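You operate a simulated robot arm through the tools that you are given. There is no shell and no other tool. Be economical: measure what you need, move in short steps, check, and stop when the job is done.

You are at the controls of a simulated robot arm. One attempt, no reset.

Task
Unplug the inlet, couple the black hose, fill the tank to HALF from the standpipe, then shut the standpipe.
Fine: the plug goes into its yellow rest; couple before you open the standpipe; hold the inlet lever down to fill.

Only the result counts: the job must be done as asked and must still hold three seconds after the hand-in. Knocking over, shifting, dropping, spilling or breaking anything else fails it.

Robot
A 7-joint arm with a two-finger parallel gripper on a trunk, on a base that drives. Base frame: it is fixed to the floor where the robot stands at the start and does not move with it; the origin is under the middle of the robot, x ahead of it, y to its left, z up. Readings come in m, degrees, newtons and seconds.
With the tool pointing down near the work surface it reaches from about 0.34 to 0.76 m from the robot's upright axis, wherever it stands. Its first joint turns from -115.0 to 115.0 degrees. Places, roughly: yellow plug rest [0.6, 0, 0.7]; blue tank inlet [0.5, 0, 0.7]; blue valve knob [-1.6, -0.4, 0.8]; inlet ball lever [0.5, 0.2, 0.6]; tank level tube [1, -0.3, 1.3]; blue tank tap [1, -0.1, 1]. Payload 3.91 kg.
Tool frame: the origin (TCP) lies between the finger pads and is the grasp point; the fingertips stand 0.03 m ahead of it; z points along the fingers, y is the line along which they close. Largest opening 0.11 m; finger width 0.02, thickness 0.01; the body of the gripper, 0.048 by 0.112 m, starts 0.055 m behind the TCP.
Orientation is that of the tool frame in the base frame, as [roll, pitch, yaw] about the fixed x, y, z axes, in that order (R = Rz(yaw) Ry(pitch) Rx(roll)). With the fingers straight down and closing along the base's y, the tool's x points along the base's -x, its y along +y and its z along -z.

Tools
- The arm moves only by the tool nudge_tool. Its argument "plan" is one flat list of numbers, 7 for each row, row after row: the finger opening in cm, from 0 to 11, then the shift along the tool's x, y, z in cm, then the turn, a rotation vector about the tool's x, y, z in degrees. In form: [hand, x, y, z, rx, ry, rz, hand, x, y, z, rx, ry, rz, ...]. A call has 1 to 8 rows; each row shifts and turns the commanded pose from where the row before left it, along the tool's axes as they then stand. Each row takes 0.2 s and may step no farther than 0.05 m and 8.6 degrees from the row before; otherwise, or with a gripper value out of range, the whole call is refused. Where a pose cannot be reached the arm comes as near as it can. A force on the tool above 90 N (or 10 N above the force at the start of the call, whichever is more), or a blocked arm, ends the call early, and 0.2 s more pass. The fingers move at their own pace (about 0.108 m/s each) and stop on an object; they squeeze with about 22 N. The grip force told is the motor's: it shows also when the fingers shut on nothing. Time passes only in rows, and 0.2 s behind the last, so rows that do not move let the fingers close. It gives the time, the measured TCP pose, the force on the tool (base axes), the opening and the grip force at its end, in the units of the frame above (readings bear some noise).
- Cameras (640 x 400 px; columns grow to the right, rows downward): "scene" is now at [0.0132, 0.1403, 1.4792]; the picture's right is [-0.15, -0.99, 0.00], its down [-0.77, 0.11, -0.63] and it looks along [0.62, -0.09, -0.78] (base axes); focal length 253 px, centre (320, 200). "wrist" rides on the gripper at [0.072, 0.017, -0.103] in the tool frame; the picture's right is [-0.23, 0.97, 0.00], its down [-0.76, -0.18, -0.62] and it looks along [-0.61, -0.14, 0.78] (tool axes); focal length 222 px, centre (320, 200). There is no depth. A picture from a camera that has moved, and an enlarged one, comes with that camera's place and axes in the base frame and with its lens.
- grab_frame(camera): a new picture of that camera. No time passes.
- slide_trunk(by): slides the trunk up (or, below 0, down) by that many m; the arm and the scene camera ride with it, the base frame stays. It gives what a move gives, with no picture.
- roll_base(legs): drives the robot by 1 to 6 legs, each [ahead, turn to the left] in m and degrees, along the robot's own axes; the way and the turn of a leg run together, so that a leg with both is an arc; at most 1.5 m and 180 degrees a leg. The arm and the cameras ride along, it lands a little off, and it stops where it bumps. It gives what a move gives.
- pan_tilt(pan, tilt): turns the head with the scene camera to pan (to the left, within 155 degrees either way) and tilt (down, from -29 to 69), counted from straight ahead of the robot. It gives what a move gives.
- enlarge(camera, box): a new picture of the part [left, top, right, bottom] of that camera's present view, enlarged. No time passes.
- job_done(): hands the job in; it is judged then, once.

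Go step by step. Nothing tells you exact positions but the pictures and the camera data: compare them with the known pose of the tool, close in by small moves and look again before you grip or let go. The budget is 120 turns and 98 pictures, counting those below and the enlarged ones. Unless the task says otherwise, let go and move clear before handing in, and close with one line.

The tools are called after "Request:" as a command line: name --argument value ..., lists and objects as JSON in quotes. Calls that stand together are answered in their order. nudge_tool: Moves the arm, as the interface text tells. Its arguments: {"type":"object","properties":{"plan":{"type":"array","items":{"type":"number"}}},"required":["plan"]} The other tools are called the same way: slide_trunk (by) slides the trunk up or down; roll_base (legs) drives the base; pan_tilt (pan, tilt) turns the head that bears the scene camera; grab_frame (camera) takes a picture; enlarge (camera, box) takes an enlarged picture of a part of a camera's view; job_done () hands the job in.

At the start:

```text
t: 0.0
position: [0.4789, 0.0526, 0.9945]
orientation: [-179.9, 0.0, -179.6]
force: [-0.2, 0.5, -0.3]
gripper_width: 0.1101
grip_force: 0.1
trunk travel left (down, up): [-0.6, 0.39]
robot x, y, heading: [-0.0004, -0.0002, 0.2]
head pan, tilt: [-8.5, 51.0]
```

scene: 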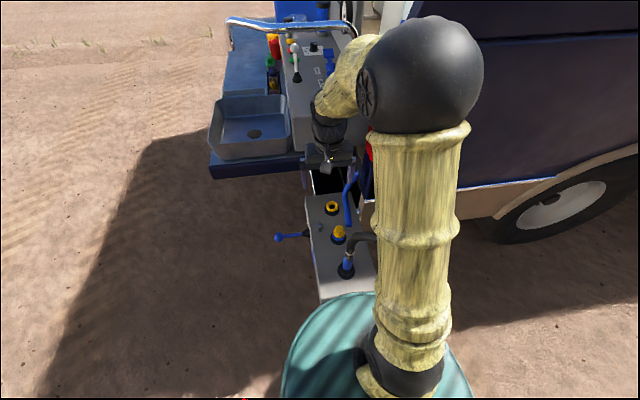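
wrist: 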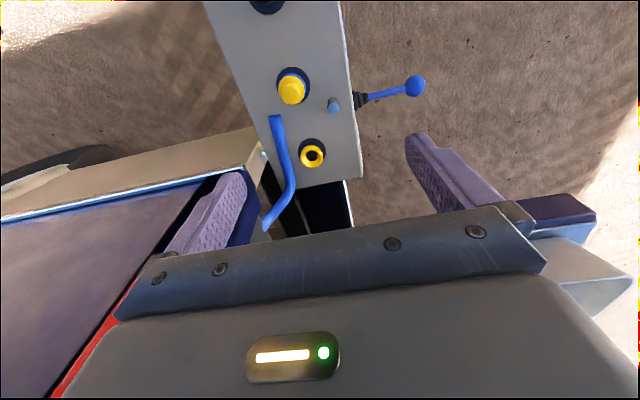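

I see a grey panel with a yellow plug in the inlet, a yellow ring rest, a blue-collared black hose end nearby and a blue ball lever. I'll look closer before moving.

Request:
enlarge --camera "scene" --box '[260, 150, 420, 310]'

Request:
enlarge --camera "wrist" --box '[180, 0, 440, 240]'

Request:
pan_tilt --pan -15 --tilt 10

Request:
grab_frame --camera "scene"

```text
2.50 times, centred on (340, 230) of scene
camera zoom: at [0.0132, 0.1403, 1.4792], right [-0.15, -0.99, 0.0], down [-0.77, 0.11, -0.63], along [0.62, -0.09, -0.78], focal length 632 px, centre (270, 125)
```

zoom: 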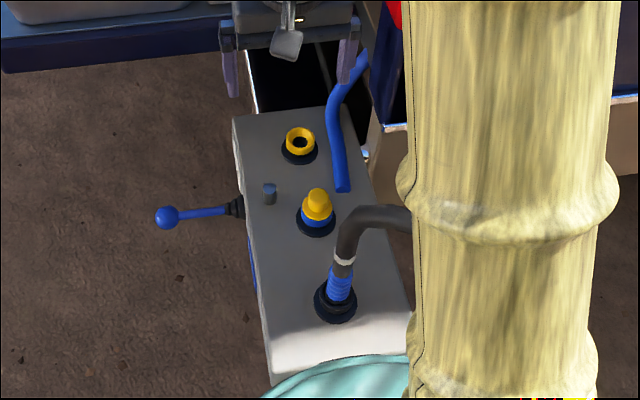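

```text
1.67 times, centred on (310, 120) of wrist
camera zoom: at [0.4055, 0.0679, 1.1002], right [0.22, 0.98, 0.0], down [0.76, -0.17, 0.62], along [0.61, -0.14, -0.78], focal length 370 px, centre (337, 333)
```

zoom: 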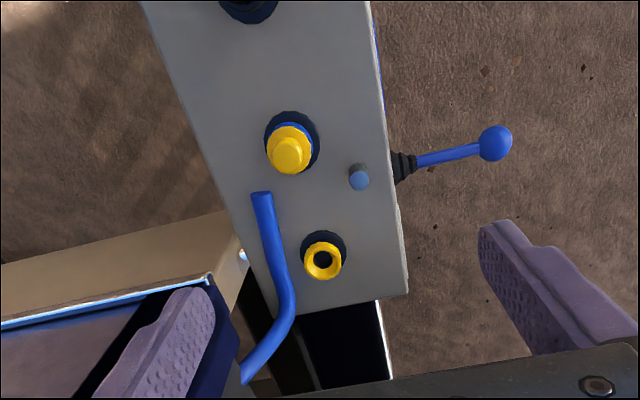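

```text
t: 1.1
position: [0.4779, 0.0512, 0.9945]
orientation: [180.0, 0.0, -179.6]
force: [-0.8, 0.5, -0.1]
gripper_width: 0.1098
grip_force: 0.0
trunk travel left (down, up): [-0.6, 0.39]
robot x, y, heading: [-0.0003, 0.0008, -0.1]
head pan, tilt: [-15.0, 10.0]
```

```text
93 pictures are left
camera scene: at [0.0273, 0.1275, 1.5423], right [-0.26, -0.97, 0.0], down [-0.17, 0.04, -0.98], along [0.95, -0.25, -0.17], focal length 253 px, centre (320, 200)
```

scene: 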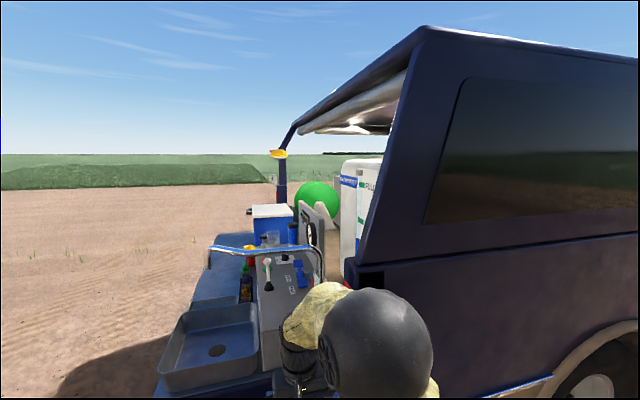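

Plug is near (0.48, 0.00, 0.70), rest near (0.61, 0.00), hose dock near (0.33, 0.01). Next I look at the level tube and behind at the standpipe.

Request:
enlarge --camera "scene" --box '[220, 170, 400, 282]'

Request:
pan_tilt --pan -150 --tilt 25

Request:
grab_frame --camera "scene"

Request:
pan_tilt --pan -85 --tilt 45

Request:
grab_frame --camera "scene"

```text
3.56 times, centred on (310, 226) of scene
camera zoom: at [0.0273, 0.1275, 1.5423], right [-0.26, -0.97, 0.0], down [-0.17, 0.04, -0.98], along [0.95, -0.25, -0.17], focal length 899 px, centre (356, 108)
```

zoom: 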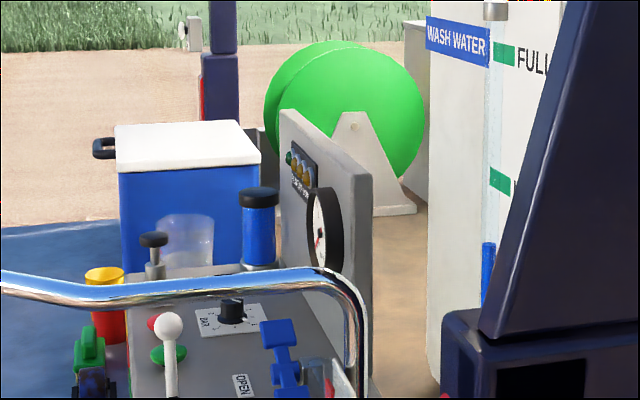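

```text
t: 3.2
position: [0.4779, 0.0524, 0.996]
orientation: [180.0, 0.1, -179.6]
force: [0.3, -0.8, 0.1]
gripper_width: 0.11
grip_force: 0.0
trunk travel left (down, up): [-0.6, 0.39]
robot x, y, heading: [-0.001, -0.0007, 0.2]
head pan, tilt: [-150.0, 25.0]
```

```text
91 pictures are left
camera scene: at [-0.1423, 0.1053, 1.518], right [-0.5, 0.87, 0.0], down [0.37, 0.21, -0.91], along [-0.78, -0.45, -0.42], focal length 253 px, centre (320, 200)
```

scene: 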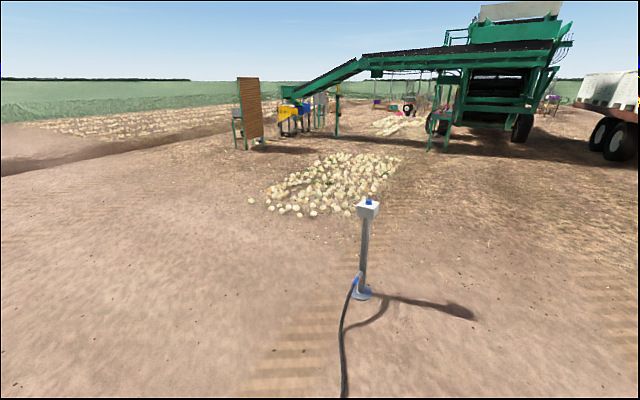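

```text
t: 4.6
position: [0.4779, 0.053, 0.9957]
orientation: [-180.0, 0.0, -179.7]
force: [0.4, 0.8, -0.3]
gripper_width: 0.11
grip_force: 0.0
trunk travel left (down, up): [-0.6, 0.39]
robot x, y, heading: [0.0008, 0.0007, 0.1]
head pan, tilt: [-85.0, 45.0]
```

```text
90 pictures are left
camera scene: at [-0.0555, 0.0705, 1.4874], right [-1.0, -0.09, 0.0], down [-0.06, 0.7, -0.71], along [0.06, -0.7, -0.71], focal length 253 px, centre (320, 200)
```

scene: 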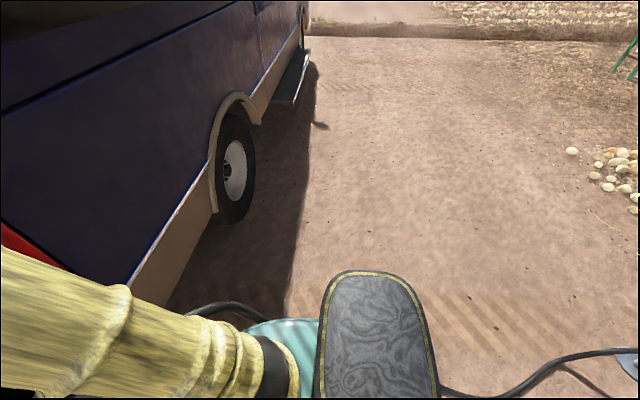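

The hose runs from the standpipe behind me to the dock near the inlet. I'll bring the wrist closer above the plug for a better look.

Request:
nudge_tool --plan '[8, 0, -2.5, 4, 0, 0, 0, 7, 0, -2.5, 4, 0, 0, 0, 7, 0, 0, 4, 0, 0, 0, 7, 0, 0, 2, 0, 0, 0]'

Request:
pan_tilt --pan -8.5 --tilt 55

Request:
grab_frame --camera "wrist"

Request:
grab_frame --camera "scene"

```text
t: 5.6
position: [0.4803, 0.0009, 0.8557]
orientation: [180.0, 0.0, -179.6]
force: [-0.2, -0.4, -0.6]
gripper_width: 0.0701
grip_force: 0.2
trunk travel left (down, up): [-0.6, 0.39]
robot x, y, heading: [-0.0034, 0.0003, 0.2]
head pan, tilt: [-85.0, 45.0]
```

```text
t: 7.1
position: [0.481, 0.0007, 0.8556]
orientation: [179.9, 0.0, -179.6]
force: [0.4, -0.3, -0.8]
gripper_width: 0.0701
grip_force: 0.0
trunk travel left (down, up): [-0.6, 0.39]
robot x, y, heading: [-0.0023, 0.0013, 0.2]
head pan, tilt: [-8.5, 55.0]
```

```text
89 pictures are left
camera wrist: at [0.4073, 0.0161, 0.9603], right [0.22, 0.98, 0.0], down [0.76, -0.17, 0.62], along [0.61, -0.14, -0.78], focal length 222 px, centre (320, 200)
```

wrist: 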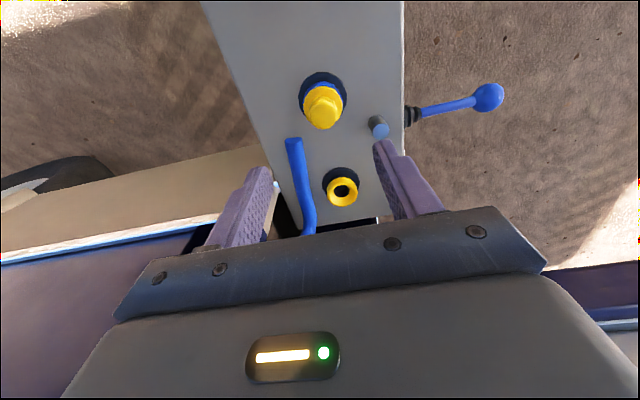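

```text
88 pictures are left
camera scene: at [0.0088, 0.1409, 1.474], right [-0.15, -0.99, 0.0], down [-0.81, 0.12, -0.57], along [0.57, -0.08, -0.82], focal length 253 px, centre (320, 200)
```

scene: 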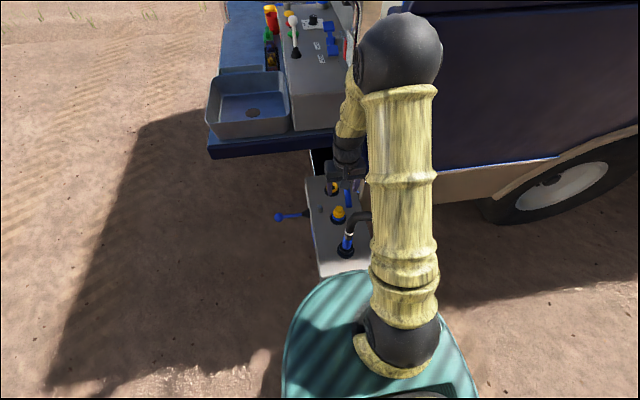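

Request:
enlarge --camera "wrist" --box '[240, 40, 420, 240]'

Request:
enlarge --camera "scene" --box '[260, 160, 380, 280]'

```text
2.00 times, centred on (330, 140) of wrist
camera zoom: at [0.4073, 0.0161, 0.9603], right [0.22, 0.98, 0.0], down [0.76, -0.17, 0.62], along [0.61, -0.14, -0.78], focal length 444 px, centre (300, 320)
```

zoom: 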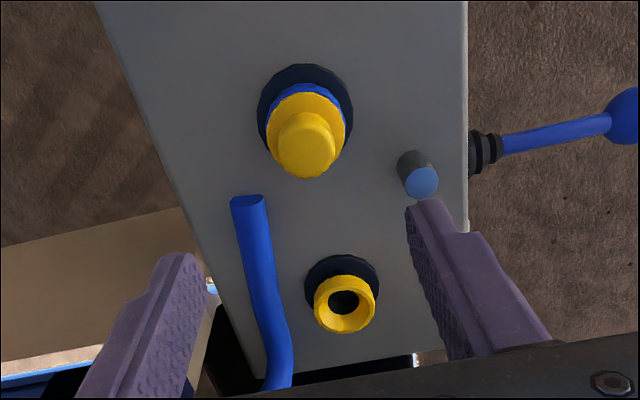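

```text
3.33 times, centred on (320, 220) of scene
camera zoom: at [0.0088, 0.1409, 1.474], right [-0.15, -0.99, 0.0], down [-0.81, 0.12, -0.57], along [0.57, -0.08, -0.82], focal length 843 px, centre (320, 133)
```

zoom: 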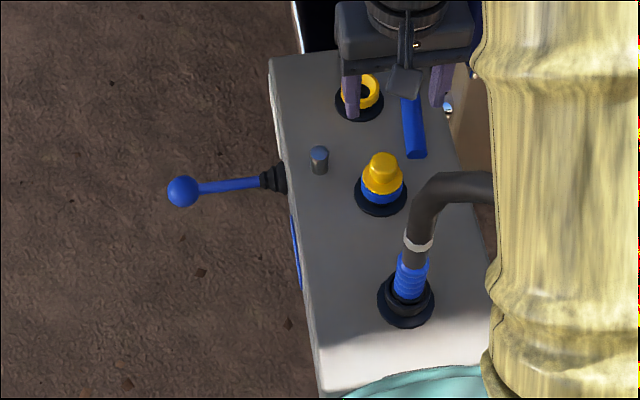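

The plug knob is at about (0.483, 0.003), top z≈0.73. I'll turn the wrist 90° so the fingers close along x, away from the blue pipe beside the rest.

Request:
nudge_tool --plan '[7, 0, 0, 0, 0, 0, 8.5, 7, 0, 0, 0, 0, 0, 8.5, 7, 0, 0, 0, 0, 0, 8.5, 7, 0, 0, 0, 0, 0, 8.5, 7, 0, 0, 0, 0, 0, 8.5, 7, 0, 0, 0, 0, 0, 8.5, 7, 0, 0, 0, 0, 0, 8.5, 7, 0, 0, 0, 0, 0, 8.5]'

Request:
nudge_tool --plan '[7, 0, 0, 0, 0, 0, 8.5, 7, 0, 0, 0, 0, 0, 8.5, 7, 0, 0, 0, 0, 0, 5, 7, 0, 0, 0, 0, 0, 0]'

Request:
grab_frame --camera "wrist"

Request:
enlarge --camera "scene" --box '[260, 160, 380, 280]'

```text
t: 8.9
position: [0.4782, 0.0025, 0.855]
orientation: [180.0, 0.0, 112.4]
force: [0.0, 0.5, -0.2]
gripper_width: 0.0699
grip_force: 0.0
trunk travel left (down, up): [-0.6, 0.39]
robot x, y, heading: [-0.0027, 0.0013, 0.2]
head pan, tilt: [-8.5, 55.0]
```

```text
t: 9.9
position: [0.4788, 0.002, 0.8555]
orientation: [179.9, -0.1, 90.3]
force: [-0.7, 0.3, 0.4]
gripper_width: 0.0697
grip_force: 0.1
trunk travel left (down, up): [-0.6, 0.39]
robot x, y, heading: [0.0004, 0.0001, 0.3]
head pan, tilt: [-8.5, 55.0]
```

```text
85 pictures are left
camera wrist: at [0.4953, 0.0736, 0.9607], right [0.98, -0.22, 0.0], down [-0.17, -0.76, 0.62], along [-0.14, -0.61, -0.78], focal length 222 px, centre (320, 200)
```

wrist: 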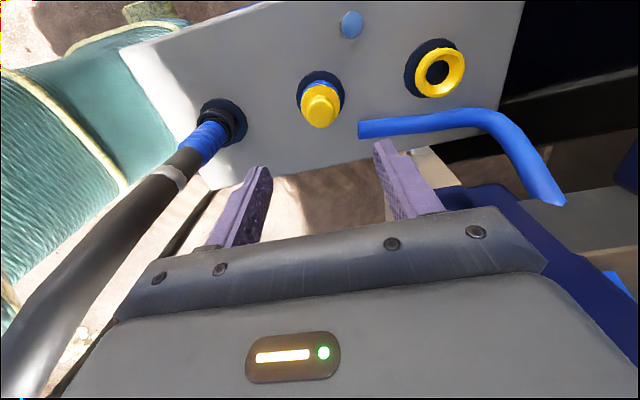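

```text
3.33 times, centred on (320, 220) of scene
camera zoom: at [0.0088, 0.1409, 1.474], right [-0.15, -0.99, 0.0], down [-0.81, 0.12, -0.57], along [0.57, -0.08, -0.82], focal length 843 px, centre (320, 133)
```

zoom: 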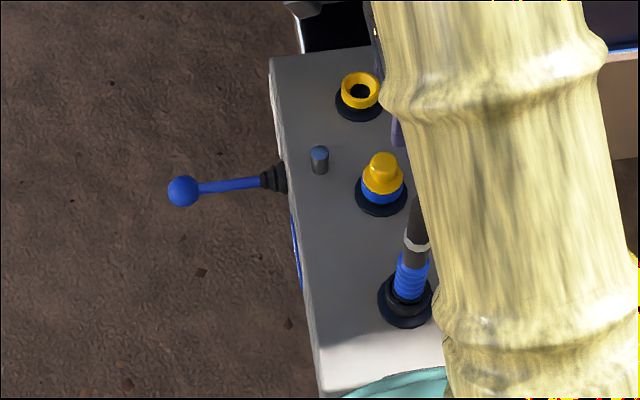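

Wrist view agrees: plug (0.481, 0.006), rest (0.603, 0.007). Descending part-way and rechecking.

Request:
nudge_tool --plan '[6, 0.2, 0.2, 4, 0, 0, 0, 6, 0.2, 0, 4, 0, 0, 0, 6, 0, 0, 0, 0, 0, 0]'

Request:
grab_frame --camera "wrist"

Request:
enlarge --camera "scene" --box '[300, 170, 380, 230]'

```text
t: 10.7
position: [0.4784, 0.0058, 0.7756]
orientation: [-179.9, 0.0, 90.4]
force: [-0.5, 0.4, 0.2]
gripper_width: 0.0602
grip_force: 0.1
trunk travel left (down, up): [-0.6, 0.39]
robot x, y, heading: [0.0002, -0.0013, 0.2]
head pan, tilt: [-8.5, 55.0]
```

```text
83 pictures are left
camera wrist: at [0.4951, 0.0777, 0.88], right [0.98, -0.22, 0.0], down [-0.17, -0.76, 0.62], along [-0.14, -0.61, -0.78], focal length 222 px, centre (320, 200)
```

wrist: 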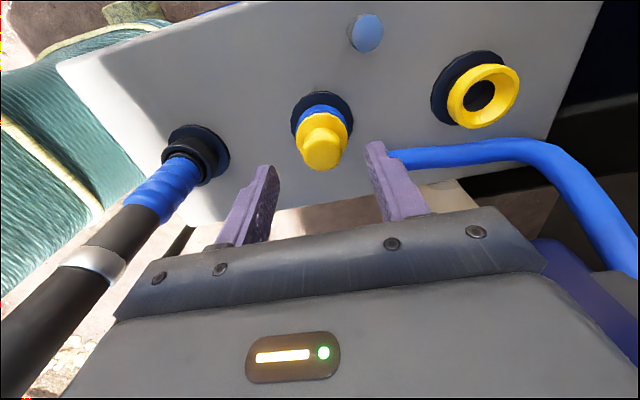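

```text
6.67 times, centred on (340, 200) of scene
camera zoom: at [0.0088, 0.1409, 1.474], right [-0.15, -0.99, 0.0], down [-0.81, 0.12, -0.57], along [0.57, -0.08, -0.82], focal length 1686 px, centre (187, 200)
```

zoom: 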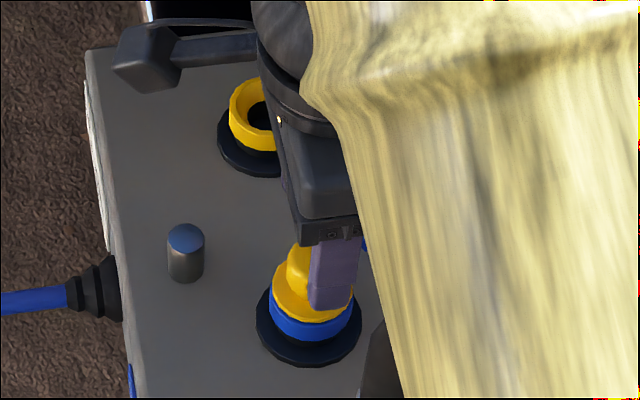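

The knob lies well between the fingers. Going down to TCP z≈0.735 and closing.

Request:
nudge_tool --plan '[6, -0.1, 0.15, 2, 0, 0, 0, 6, 0, 0, 2, 0, 0, 0, 6, 0, 0, 0, 0, 0, 0]'

Request:
grab_frame --camera "wrist"

Request:
enlarge --camera "scene" --box '[300, 170, 380, 230]'

```text
t: 11.5
position: [0.4813, 0.0061, 0.7351]
orientation: [-180.0, 0.0, 90.4]
force: [-0.1, -0.2, 0.8]
gripper_width: 0.0598
grip_force: 0.0
trunk travel left (down, up): [-0.6, 0.39]
robot x, y, heading: [0.0013, -0.0019, 0.1]
head pan, tilt: [-8.5, 55.0]
```

```text
81 pictures are left
camera wrist: at [0.4968, 0.079, 0.8402], right [0.98, -0.22, 0.0], down [-0.17, -0.76, 0.62], along [-0.14, -0.61, -0.78], focal length 222 px, centre (320, 200)
```

wrist: 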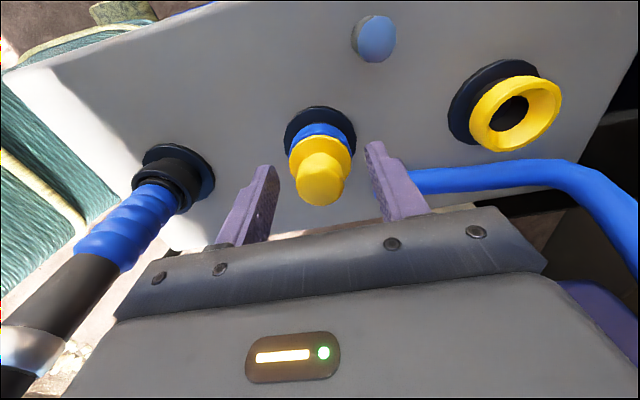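

```text
6.67 times, centred on (340, 200) of scene
camera zoom: at [0.0088, 0.1409, 1.474], right [-0.15, -0.99, 0.0], down [-0.81, 0.12, -0.57], along [0.57, -0.08, -0.82], focal length 1686 px, centre (187, 200)
```

zoom: 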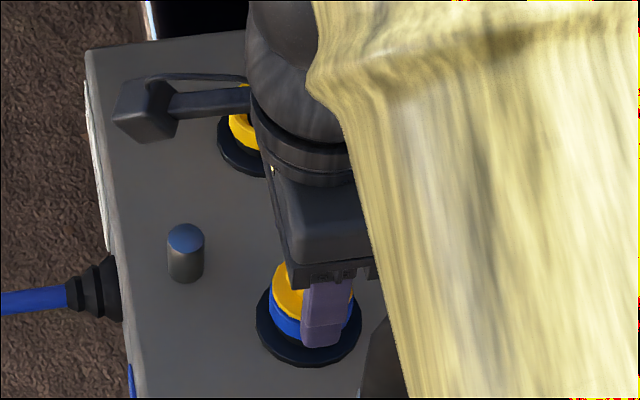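

Aligned: knob top ≈0.738, fingertips ≈0.705. Closing on the knob.

Request:
nudge_tool --plan '[2, 0, 0, 0, 0, 0, 0, 2, 0, 0, 0, 0, 0, 0, 2, 0, 0, 0, 0, 0, 0]'

Request:
grab_frame --camera "wrist"

```text
t: 12.3
position: [0.4806, 0.0077, 0.736]
orientation: [179.9, 0.1, 90.4]
force: [2.1, 0.3, 8.3]
gripper_width: 0.0279
grip_force: 22.5
trunk travel left (down, up): [-0.6, 0.39]
robot x, y, heading: [-0.0027, -0.0013, 0.2]
head pan, tilt: [-8.5, 55.0]
```

```text
79 pictures are left
camera wrist: at [0.4968, 0.0789, 0.841], right [0.98, -0.22, 0.0], down [-0.17, -0.76, 0.62], along [-0.14, -0.61, -0.78], focal length 222 px, centre (320, 200)
```

wrist: 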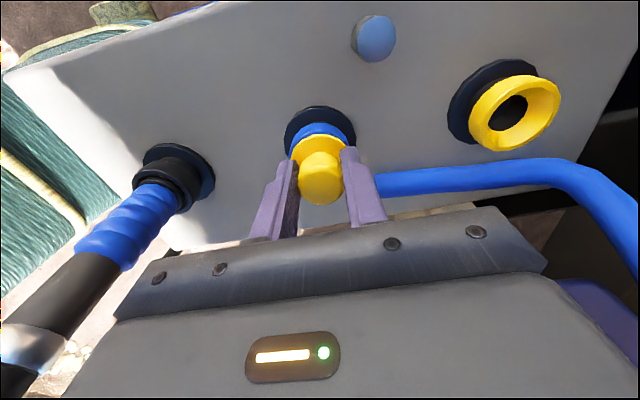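

Gripped at 28 mm. Pulling straight up in small steps.

Request:
nudge_tool --plan '[2, 0, 0, -1, 0, 0, 0, 2, 0, 0, -1, 0, 0, 0, 2, 0, 0, -1, 0, 0, 0, 2, 0, 0, -2, 0, 0, 0]'

Request:
grab_frame --camera "wrist"

Request:
enlarge --camera "scene" --box '[300, 170, 380, 230]'

```text
t: 13.3
position: [0.4833, 0.006, 0.7845]
orientation: [180.0, 0.1, 90.4]
force: [-0.5, -0.5, -0.4]
gripper_width: 0.0282
grip_force: 21.8
trunk travel left (down, up): [-0.6, 0.39]
robot x, y, heading: [-0.0025, -0.0009, 0.5]
head pan, tilt: [-8.5, 55.0]
```

```text
78 pictures are left
camera wrist: at [0.4989, 0.0773, 0.8899], right [0.98, -0.22, 0.0], down [-0.17, -0.76, 0.62], along [-0.14, -0.61, -0.78], focal length 222 px, centre (320, 200)
```

wrist: 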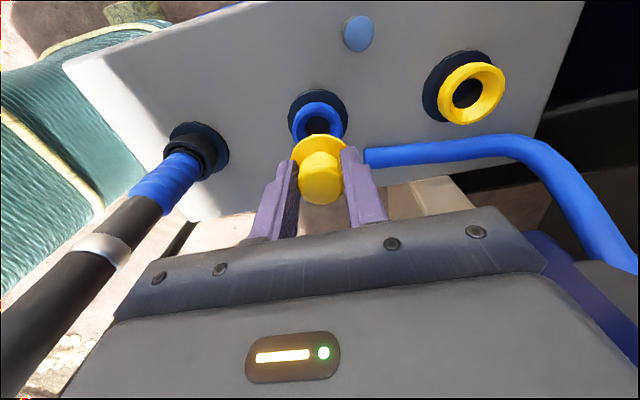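

```text
6.67 times, centred on (340, 200) of scene
camera zoom: at [0.0086, 0.141, 1.4739], right [-0.15, -0.99, 0.0], down [-0.81, 0.12, -0.57], along [0.57, -0.08, -0.82], focal length 1686 px, centre (187, 200)
```

zoom: 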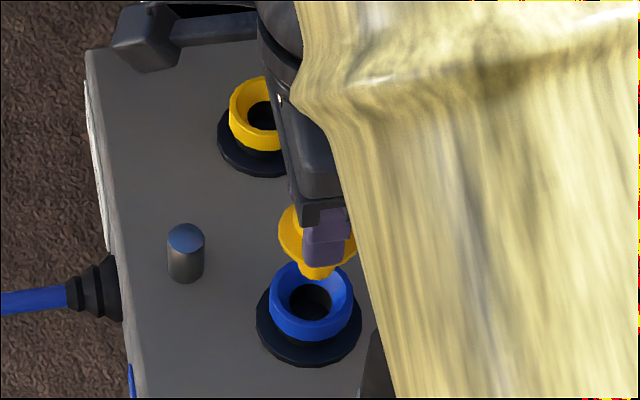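

Plug is out. I'll move over the rest at the same height so the rest ring should show at the same pixel (318,120) where the inlet ring does now.

Request:
nudge_tool --plan '[2, -0.1, 4.2, 0, 0, 0, 0, 2, -0.1, 4.2, 0, 0, 0, 0, 2, -0.1, 4.1, 0, 0, 0, 0, 2, 0, 0, 0, 0, 0, 0]'

Request:
grab_frame --camera "wrist"

Request:
enlarge --camera "scene" --box '[300, 160, 380, 220]'

```text
t: 14.3
position: [0.609, 0.004, 0.7867]
orientation: [180.0, -0.1, 90.4]
force: [-0.4, -0.3, -0.1]
gripper_width: 0.0282
grip_force: 22.1
trunk travel left (down, up): [-0.6, 0.39]
robot x, y, heading: [-0.0035, 0.0009, 0.1]
head pan, tilt: [-8.5, 55.0]
```

```text
76 pictures are left
camera wrist: at [0.6244, 0.0757, 0.8915], right [0.98, -0.22, 0.0], down [-0.17, -0.76, 0.62], along [-0.14, -0.61, -0.78], focal length 222 px, centre (320, 200)
```

wrist: 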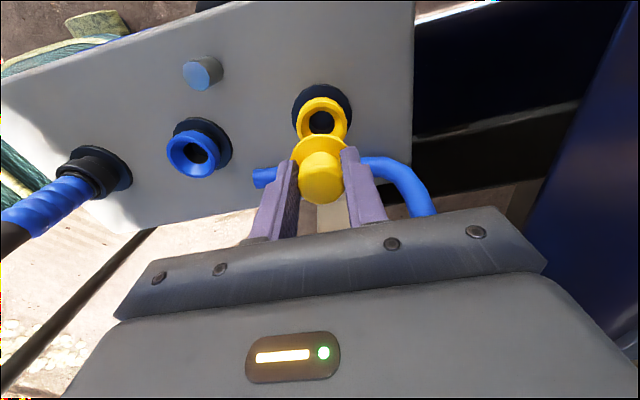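

```text
6.67 times, centred on (340, 190) of scene
camera zoom: at [0.0089, 0.1409, 1.474], right [-0.15, -0.99, 0.0], down [-0.81, 0.12, -0.57], along [0.57, -0.08, -0.82], focal length 1686 px, centre (187, 267)
```

zoom: 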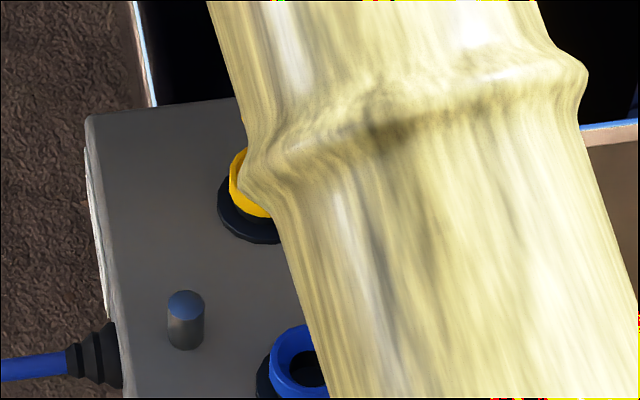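

Request:
enlarge --camera "wrist" --box '[260, 70, 380, 220]'

```text
2.67 times, centred on (320, 145) of wrist
camera zoom: at [0.6244, 0.0757, 0.8915], right [0.98, -0.22, 0.0], down [-0.17, -0.76, 0.62], along [-0.14, -0.61, -0.78], focal length 592 px, centre (320, 347)
```

zoom: 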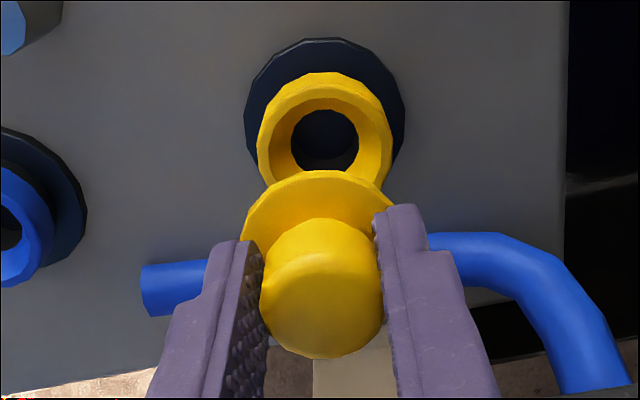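

Rest ring centre is about (0.610, 0.005); I'm within ~1 mm. Lowering slowly.

Request:
nudge_tool --plan '[2, 0.1, 0.1, 1.5, 0, 0, 0, 2, 0, 0, 1, 0, 0, 0, 2, 0, 0, 0.5, 0, 0, 0]'

Request:
enlarge --camera "wrist" --box '[260, 70, 380, 220]'

```text
t: 15.1
position: [0.6086, 0.005, 0.7575]
orientation: [-180.0, 0.0, 90.4]
force: [1.3, 1.7, 0.9]
gripper_width: 0.0283
grip_force: 21.6
trunk travel left (down, up): [-0.6, 0.39]
robot x, y, heading: [-0.0032, 0.0008, 0.1]
head pan, tilt: [-8.5, 55.0]
```

```text
2.67 times, centred on (320, 145) of wrist
camera zoom: at [0.6241, 0.0755, 0.8627], right [0.98, -0.22, 0.0], down [-0.17, -0.76, 0.62], along [-0.14, -0.61, -0.78], focal length 592 px, centre (320, 347)
```

zoom: 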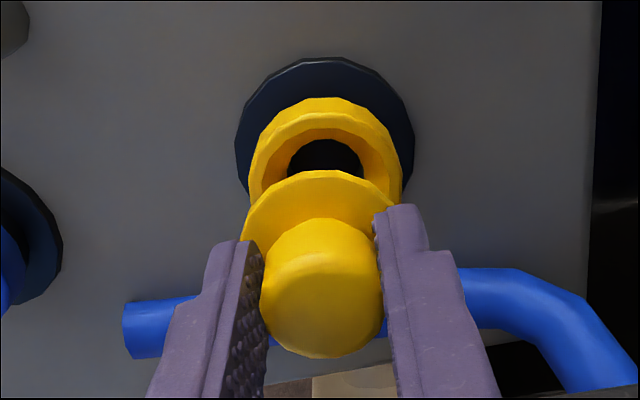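

Request:
nudge_tool --plan '[2, 0, 0.13, 0.7, 0, 0, 0, 2, 0, 0, 0.7, 0, 0, 0, 2, 0, 0, 0.4, 0, 0, 0, 2, 0, 0, 0, 0, 0, 0]'

Request:
enlarge --camera "wrist" --box '[260, 70, 380, 220]'

```text
t: 16.1
position: [0.6094, 0.0054, 0.7378]
orientation: [180.0, 0.0, 90.4]
force: [3.3, 11.2, 1.1]
gripper_width: 0.0283
grip_force: 22.2
trunk travel left (down, up): [-0.6, 0.39]
robot x, y, heading: [-0.0035, 0.0, 0.0]
head pan, tilt: [-8.5, 55.0]
```

```text
2.67 times, centred on (320, 145) of wrist
camera zoom: at [0.6256, 0.0767, 0.8433], right [0.98, -0.22, 0.0], down [-0.17, -0.76, 0.62], along [-0.14, -0.61, -0.78], focal length 592 px, centre (320, 347)
```

zoom: 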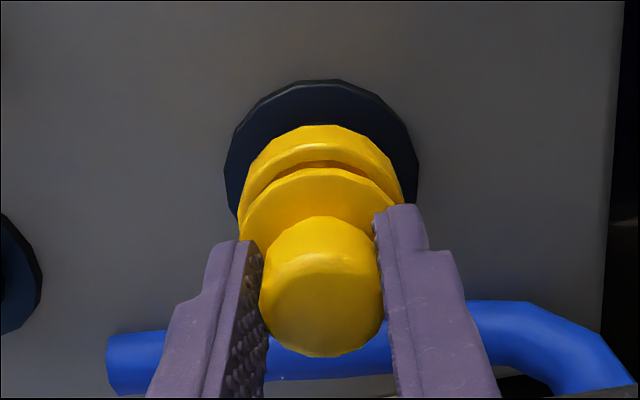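

The funnel pushes the plug slightly toward +y; I yield 2 mm and keep lowering.

Request:
nudge_tool --plan '[2, 0.2, 0.05, 0, 0, 0, 0, 2, 0, 0, 0.3, 0, 0, 0, 2, 0, 0, 0.3, 0, 0, 0, 2, 0, 0, 0, 0, 0, 0]'

Request:
enlarge --camera "wrist" --box '[260, 70, 380, 220]'

```text
t: 17.1
position: [0.6084, 0.0046, 0.7346]
orientation: [179.8, 0.1, 90.4]
force: [-3.3, 0.4, 31.1]
gripper_width: 0.028
grip_force: 21.7
trunk travel left (down, up): [-0.6, 0.39]
robot x, y, heading: [0.0002, 0.0018, -0.1]
head pan, tilt: [-8.5, 55.0]
```

```text
2.67 times, centred on (320, 145) of wrist
camera zoom: at [0.6253, 0.0768, 0.8403], right [0.98, -0.22, 0.01], down [-0.18, -0.76, 0.62], along [-0.13, -0.61, -0.78], focal length 592 px, centre (320, 347)
```

zoom: 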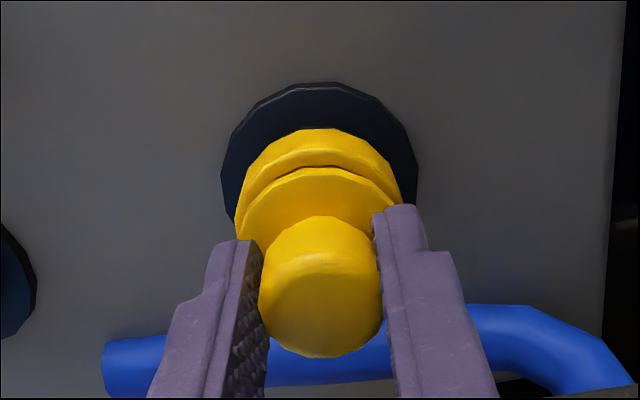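

Seated (31 N upward, same height as in the inlet). Releasing and rising.

Request:
nudge_tool --plan '[2.5, 0, 0, -0.2, 0, 0, 0, 6, 0, 0, 0, 0, 0, 0, 6, 0, 0, 0, 0, 0, 0, 6, 0, 0, -3, 0, 0, 0, 6, 0, 0, -4, 0, 0, 0, 6, 0, 0, -4, 0, 0, 0]'

Request:
grab_frame --camera "wrist"

```text
t: 18.5
position: [0.6123, 0.0063, 0.8448]
orientation: [180.0, 0.0, 90.5]
force: [0.7, 0.4, -0.3]
gripper_width: 0.06
grip_force: 0.1
trunk travel left (down, up): [-0.6, 0.39]
robot x, y, heading: [0.0008, 0.0003, -0.0]
head pan, tilt: [-8.5, 55.0]
```

```text
70 pictures are left
camera wrist: at [0.6282, 0.0774, 0.9499], right [0.98, -0.22, 0.0], down [-0.17, -0.76, 0.62], along [-0.14, -0.61, -0.78], focal length 222 px, centre (320, 200)
```

wrist: 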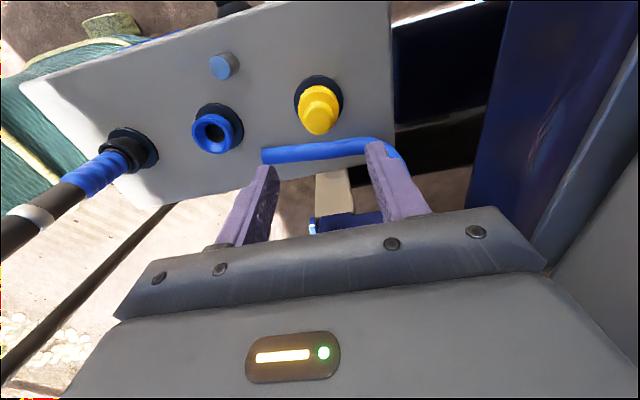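

The plug sits in its rest. Now I move the arm aside to view the hose clearly.

Request:
nudge_tool --plan '[6, 4, -3, -4, 0, 0, 0, 6, 4, -3, -2, 0, 0, 0, 6, 4, -3, 0, 0, 0, 0, 6, 4, 0, 0, 0, 0, 0, 6, 4, 0, 0, 0, 0, 0, 6, 4, 0, 0, 0, 0, 0]'

Request:
pan_tilt --pan -15 --tilt 65

Request:
grab_frame --camera "scene"

Request:
grab_frame --camera "wrist"

Request:
pan_tilt --pan -100 --tilt 65

Request:
grab_frame --camera "scene"

```text
refused: row 1 steps farther than a row can; nothing moved
```

```text
t: 19.2
position: [0.6121, 0.0054, 0.8439]
orientation: [-179.9, 0.0, 90.4]
force: [0.1, -1.2, -0.9]
gripper_width: 0.0602
grip_force: 0.2
trunk travel left (down, up): [-0.6, 0.39]
robot x, y, heading: [-0.0024, -0.0001, 0.2]
head pan, tilt: [-15.0, 65.0]
```

```text
69 pictures are left
camera scene: at [-0.0038, 0.1359, 1.4624], right [-0.26, -0.97, 0.0], down [-0.88, 0.23, -0.42], along [0.41, -0.11, -0.91], focal length 253 px, centre (320, 200)
```

scene: 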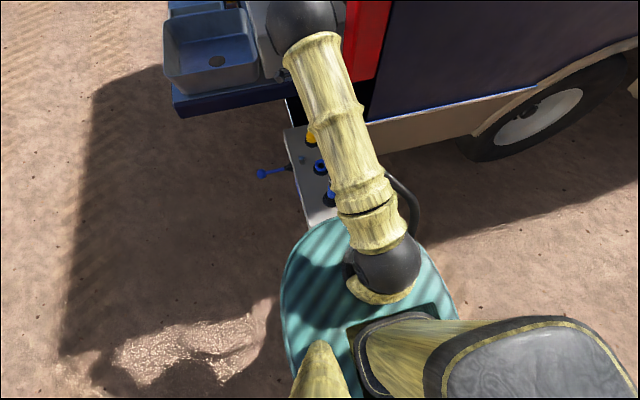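

```text
68 pictures are left
camera wrist: at [0.6286, 0.0774, 0.9492], right [0.98, -0.22, 0.0], down [-0.17, -0.76, 0.62], along [-0.14, -0.61, -0.78], focal length 222 px, centre (320, 200)
```

wrist: 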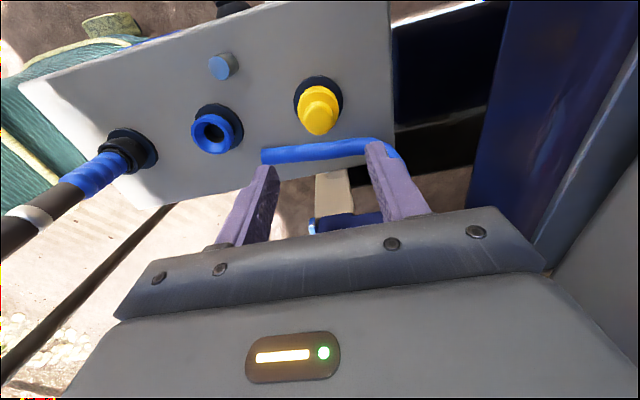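

```text
t: 20.8
position: [0.6115, 0.0065, 0.8444]
orientation: [179.9, 0.0, 90.4]
force: [-0.1, 0.4, -0.1]
gripper_width: 0.0599
grip_force: 0.0
trunk travel left (down, up): [-0.6, 0.39]
robot x, y, heading: [-0.0034, -0.0001, 0.2]
head pan, tilt: [-100.0, 65.0]
```

```text
67 pictures are left
camera scene: at [-0.0729, 0.0917, 1.4624], right [-0.99, 0.17, 0.0], down [0.16, 0.89, -0.42], along [-0.07, -0.42, -0.91], focal length 253 px, centre (320, 200)
```

scene: 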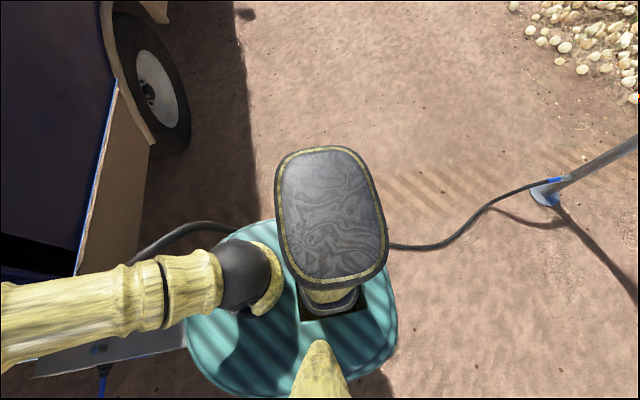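

The dock is near (0.336, 0.004); the hose stands vertically there (blue collar z≈0.70–0.78) with its elbow toward −y. I'll swing left and tilt the tool to approach the collar from +y.

Request:
nudge_tool --plan '[6, 2, -2, -3.5, 0, 0, 0, 6, 3, -3, -2, 0, 0, 0, 6, 3, -3.5, 0, 0, 0, 0, 6, 3, -3.5, 0, 0, 0, 0, 6, 3, -3.5, 0, 0, 0, 0, 6, 3, -3.5, 0, 0, 0, 0, 6, 2, -4, 0, 0, 0, 0, 6, 0, -4.5, 0, 0, 0, 0]'

Request:
nudge_tool --plan '[6, 0, 0, 0, 0, -8, 0, 6, 0, 0, 0, 0, -8, 0, 6, 0, 0, 0, 0, -8, 0, 6, 0, 0, 0, 0, -8, 0, 6, 0, 0, 0, 0, -8, 0, 6, 0, 0, 0, 0, -8, 0, 6, 0, 0, 0, 0, -7, 0, 6, 0, 0, 0, 0, 0, 0]'

Request:
pan_tilt --pan -8.5 --tilt 65

Request:
grab_frame --camera "wrist"

Request:
grab_frame --camera "scene"

```text
t: 22.6
position: [0.3285, 0.1951, 0.896]
orientation: [179.9, 0.0, 90.4]
force: [0.3, -0.1, -0.9]
gripper_width: 0.0601
grip_force: 0.1
trunk travel left (down, up): [-0.6, 0.39]
robot x, y, heading: [0.0001, 0.0025, 0.0]
head pan, tilt: [-100.0, 65.0]
```

```text
t: 24.4
position: [0.3334, 0.1937, 0.8977]
orientation: [-180.0, 55.1, 90.4]
force: [-0.8, -1.1, 0.6]
gripper_width: 0.0599
grip_force: 0.1
trunk travel left (down, up): [-0.6, 0.39]
robot x, y, heading: [-0.0007, -0.0021, 0.0]
head pan, tilt: [-100.0, 65.0]
```

```text
t: 26.1
position: [0.3322, 0.1944, 0.8988]
orientation: [-180.0, 55.0, 90.4]
force: [0.1, 0.9, 0.4]
gripper_width: 0.0599
grip_force: 0.0
trunk travel left (down, up): [-0.6, 0.39]
robot x, y, heading: [0.0023, -0.0005, -0.0]
head pan, tilt: [-8.5, 65.0]
```

```text
66 pictures are left
camera wrist: at [0.3491, 0.3195, 0.8996], right [0.97, -0.12, 0.19], down [-0.18, 0.07, 0.98], along [-0.13, -0.99, 0.05], focal length 222 px, centre (320, 200)
```

wrist: 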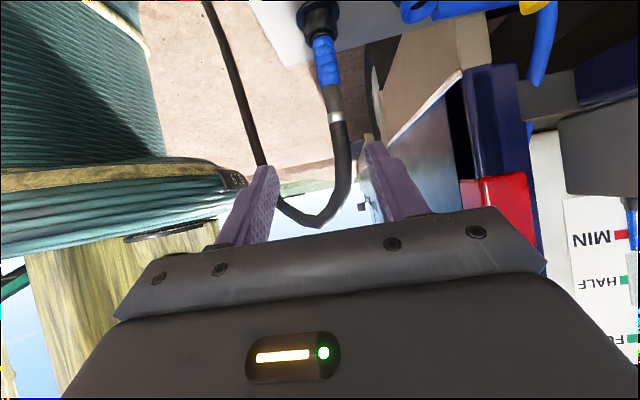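

```text
65 pictures are left
camera scene: at [-0.0026, 0.1427, 1.4623], right [-0.15, -0.99, 0.0], down [-0.9, 0.13, -0.42], along [0.42, -0.06, -0.91], focal length 253 px, centre (320, 200)
```

scene: 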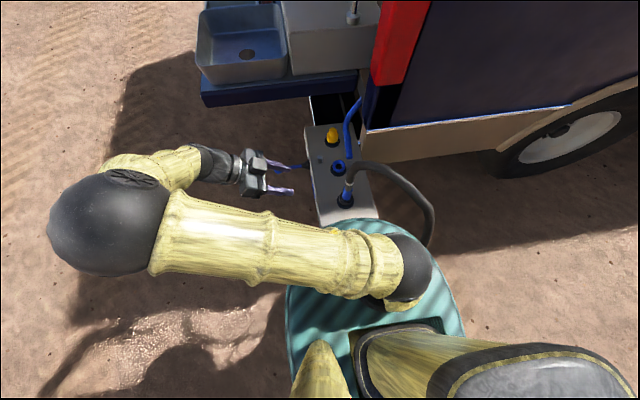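

Reachable, and the collar is seen at z≈0.70–0.765, x≈0.345. I approach along the tool axis, stopping 8 cm short to look.

Request:
nudge_tool --plan '[6, 0.8, 0.6, 4, 0, 0, 0, 6, 0.8, 0.6, 4, 0, 0, 0, 6, 0, 0, 4, 0, 0, 0, 6, 0, 0, 4, 0, 0, 0, 6, 0, 0, 0, 0, 0, 0]'

Request:
grab_frame --camera "wrist"

Request:
enlarge --camera "scene" --box '[260, 120, 420, 260]'

```text
t: 27.3
position: [0.3491, 0.0713, 0.7928]
orientation: [180.0, 55.1, 90.4]
force: [-0.1, 0.0, -0.1]
gripper_width: 0.0599
grip_force: 0.1
trunk travel left (down, up): [-0.6, 0.39]
robot x, y, heading: [-0.0006, 0.0022, 0.0]
head pan, tilt: [-8.5, 65.0]
```

```text
64 pictures are left
camera wrist: at [0.364, 0.1964, 0.7948], right [0.97, -0.12, 0.19], down [-0.18, 0.07, 0.98], along [-0.13, -0.99, 0.05], focal length 222 px, centre (320, 200)
```

wrist: 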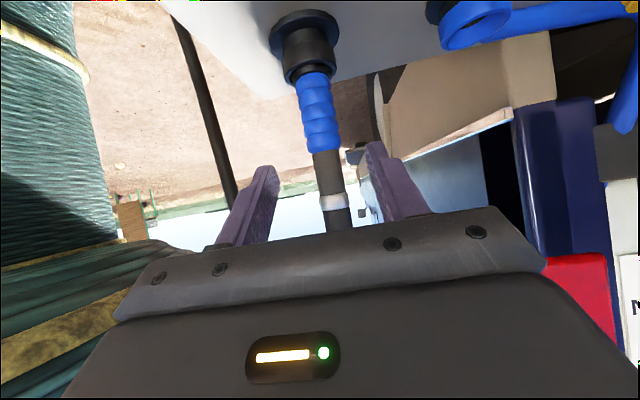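

```text
2.86 times, centred on (340, 190) of scene
camera zoom: at [-0.0024, 0.1428, 1.4623], right [-0.15, -0.99, 0.0], down [-0.9, 0.13, -0.42], along [0.42, -0.06, -0.91], focal length 723 px, centre (263, 229)
```

zoom: 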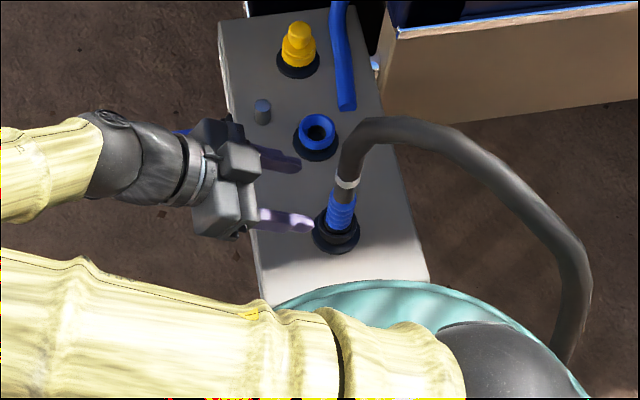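

Collar about (0.350, 0.005), between the fingers. Advancing 8.4 cm along the tool.

Request:
nudge_tool --plan '[6, 0.3, 0, 3, 0, 0, 0, 6, 0, 0, 3, 0, 0, 0, 6, 0, 0, 2.4, 0, 0, 0, 6, 0, 0, 0, 0, 0, 0]'

Request:
grab_frame --camera "wrist"

Request:
enlarge --camera "scene" --box '[280, 140, 400, 240]'

```text
t: 28.3
position: [0.3453, 0.0044, 0.7432]
orientation: [-180.0, 55.0, 90.4]
force: [-0.3, 0.6, -0.1]
gripper_width: 0.06
grip_force: 0.0
trunk travel left (down, up): [-0.6, 0.39]
robot x, y, heading: [0.0014, -0.004, -0.0]
head pan, tilt: [-8.5, 65.0]
```

```text
62 pictures are left
camera wrist: at [0.3621, 0.1296, 0.7438], right [0.97, -0.12, 0.19], down [-0.18, 0.07, 0.98], along [-0.14, -0.99, 0.05], focal length 222 px, centre (320, 200)
```

wrist: 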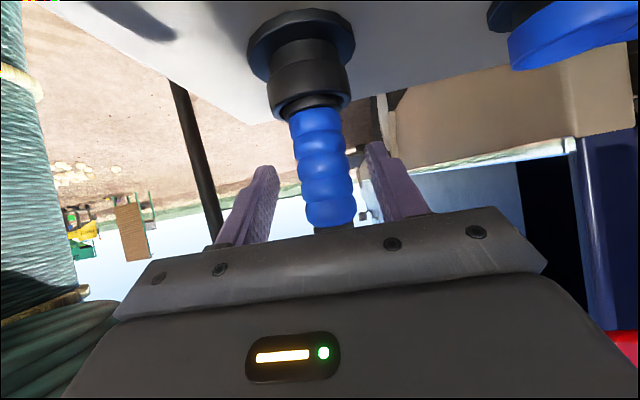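

```text
4.00 times, centred on (340, 190) of scene
camera zoom: at [-0.0025, 0.1427, 1.4623], right [-0.15, -0.99, 0.0], down [-0.9, 0.13, -0.42], along [0.42, -0.06, -0.91], focal length 1012 px, centre (240, 240)
```

zoom: 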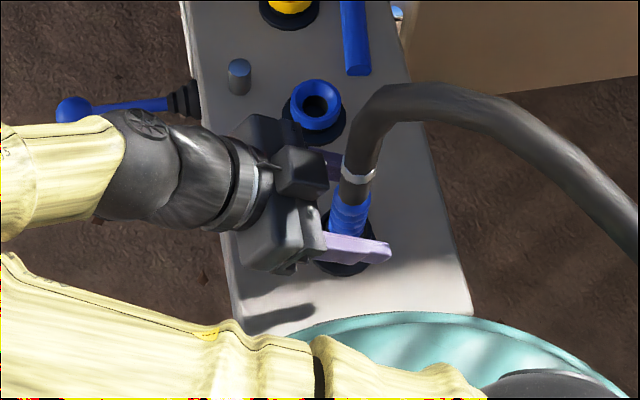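

Collar is between the pads, about 4 mm toward +x. Centering and closing.

Request:
nudge_tool --plan '[6, 0, 0.4, 0, 0, 0, 0, 2, 0, 0, 0, 0, 0, 0, 2, 0, 0, 0, 0, 0, 0, 2, 0, 0, 0, 0, 0, 0]'

Request:
grab_frame --camera "wrist"

```text
t: 29.3
position: [0.3509, 0.0055, 0.7425]
orientation: [-180.0, 55.0, 90.4]
force: [-1.8, -1.4, -0.4]
gripper_width: 0.0317
grip_force: 22.0
trunk travel left (down, up): [-0.6, 0.39]
robot x, y, heading: [-0.0012, 0.0001, 0.4]
head pan, tilt: [-8.5, 65.0]
```

```text
60 pictures are left
camera wrist: at [0.3672, 0.1308, 0.7442], right [0.97, -0.12, 0.19], down [-0.18, 0.07, 0.98], along [-0.14, -0.99, 0.05], focal length 222 px, centre (320, 200)
```

wrist: 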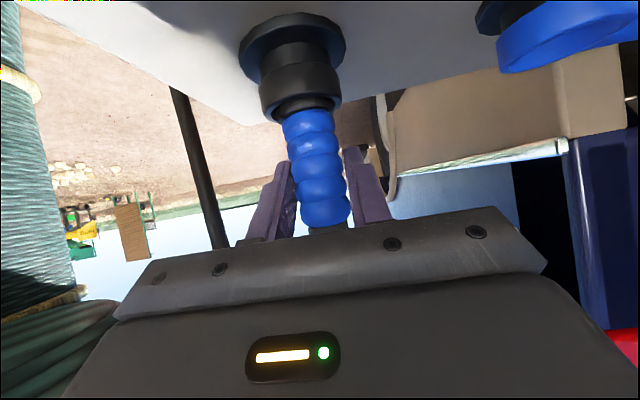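

Gripped at 32 mm. Lifting the hose straight up 6 cm.

Request:
nudge_tool --plan '[2, -0.82, 0, -0.57, 0, 0, 0, 2, -0.82, 0, -0.57, 0, 0, 0, 2, -1.64, 0, -1.15, 0, 0, 0, 2, -1.64, 0, -1.15, 0, 0, 0, 2, 0, 0, 0, 0, 0, 0]'

Request:
grab_frame --camera "wrist"

Request:
enlarge --camera "scene" --box '[280, 120, 400, 220]'

```text
t: 30.5
position: [0.35, 0.0045, 0.8024]
orientation: [179.9, 55.0, 90.3]
force: [-1.3, 0.2, -2.3]
gripper_width: 0.0315
grip_force: 21.8
trunk travel left (down, up): [-0.6, 0.39]
robot x, y, heading: [-0.0006, -0.0025, 0.3]
head pan, tilt: [-8.5, 65.0]
```

```text
59 pictures are left
camera wrist: at [0.3653, 0.1303, 0.8035], right [0.97, -0.12, 0.19], down [-0.18, 0.07, 0.98], along [-0.14, -0.99, 0.05], focal length 222 px, centre (320, 200)
```

wrist: 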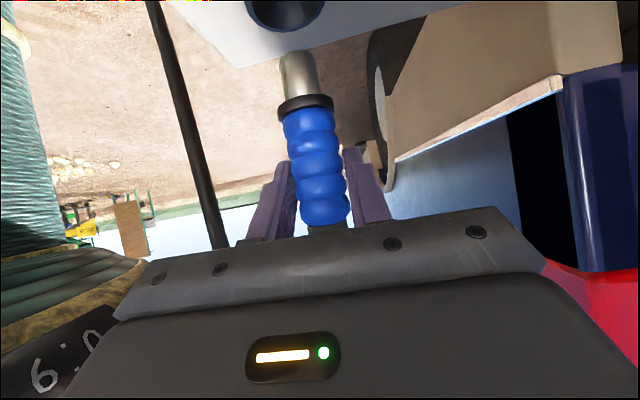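

```text
4.00 times, centred on (340, 170) of scene
camera zoom: at [-0.0025, 0.1427, 1.4623], right [-0.15, -0.99, 0.0], down [-0.9, 0.13, -0.42], along [0.42, -0.06, -0.91], focal length 1012 px, centre (240, 320)
```

zoom: 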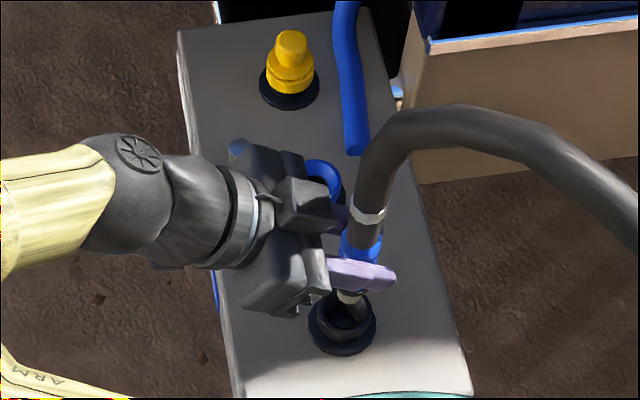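

Hose is free (spigot tip ≈0.731). Moving 13 cm to above the inlet.

Request:
nudge_tool --plan '[2, 0.1, 4.4, -0.16, 0, 0, 0, 2, 0, 4.4, 0, 0, 0, 0, 2, 0, 4.3, 0, 0, 0, 0, 2, 0, 0, 0, 0, 0, 0]'

Request:
grab_frame --camera "wrist"

Request:
enlarge --camera "scene" --box '[280, 120, 400, 220]'

```text
t: 31.5
position: [0.4821, 0.0058, 0.7999]
orientation: [-179.9, 55.0, 90.6]
force: [1.0, 0.0, -2.2]
gripper_width: 0.0314
grip_force: 21.6
trunk travel left (down, up): [-0.6, 0.39]
robot x, y, heading: [-0.0035, 0.0016, -0.0]
head pan, tilt: [-8.5, 65.0]
```

```text
57 pictures are left
camera wrist: at [0.4984, 0.1317, 0.8018], right [0.97, -0.12, 0.19], down [-0.18, 0.07, 0.98], along [-0.13, -0.99, 0.05], focal length 222 px, centre (320, 200)
```

wrist: 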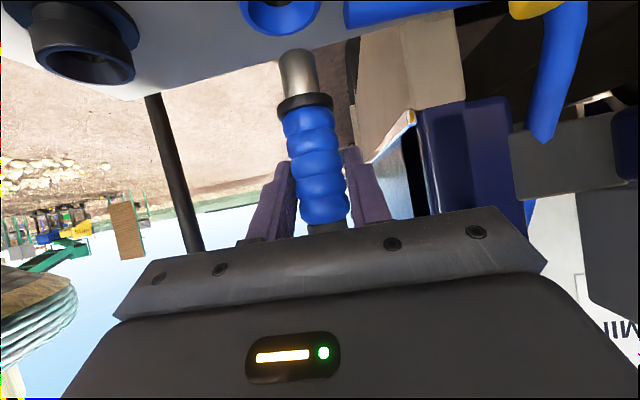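

```text
4.00 times, centred on (340, 170) of scene
camera zoom: at [-0.0021, 0.1427, 1.4623], right [-0.15, -0.99, 0.0], down [-0.9, 0.13, -0.42], along [0.42, -0.06, -0.91], focal length 1012 px, centre (240, 320)
```

zoom: 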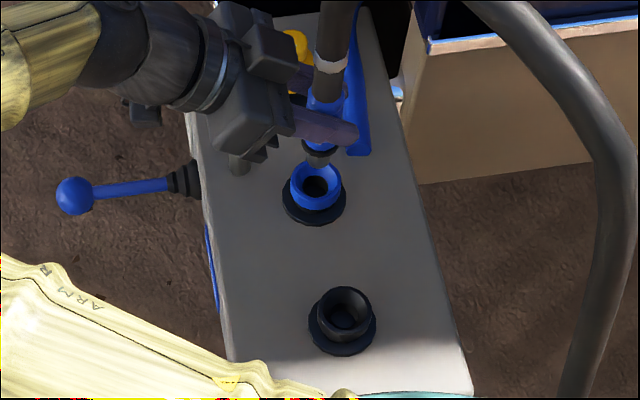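

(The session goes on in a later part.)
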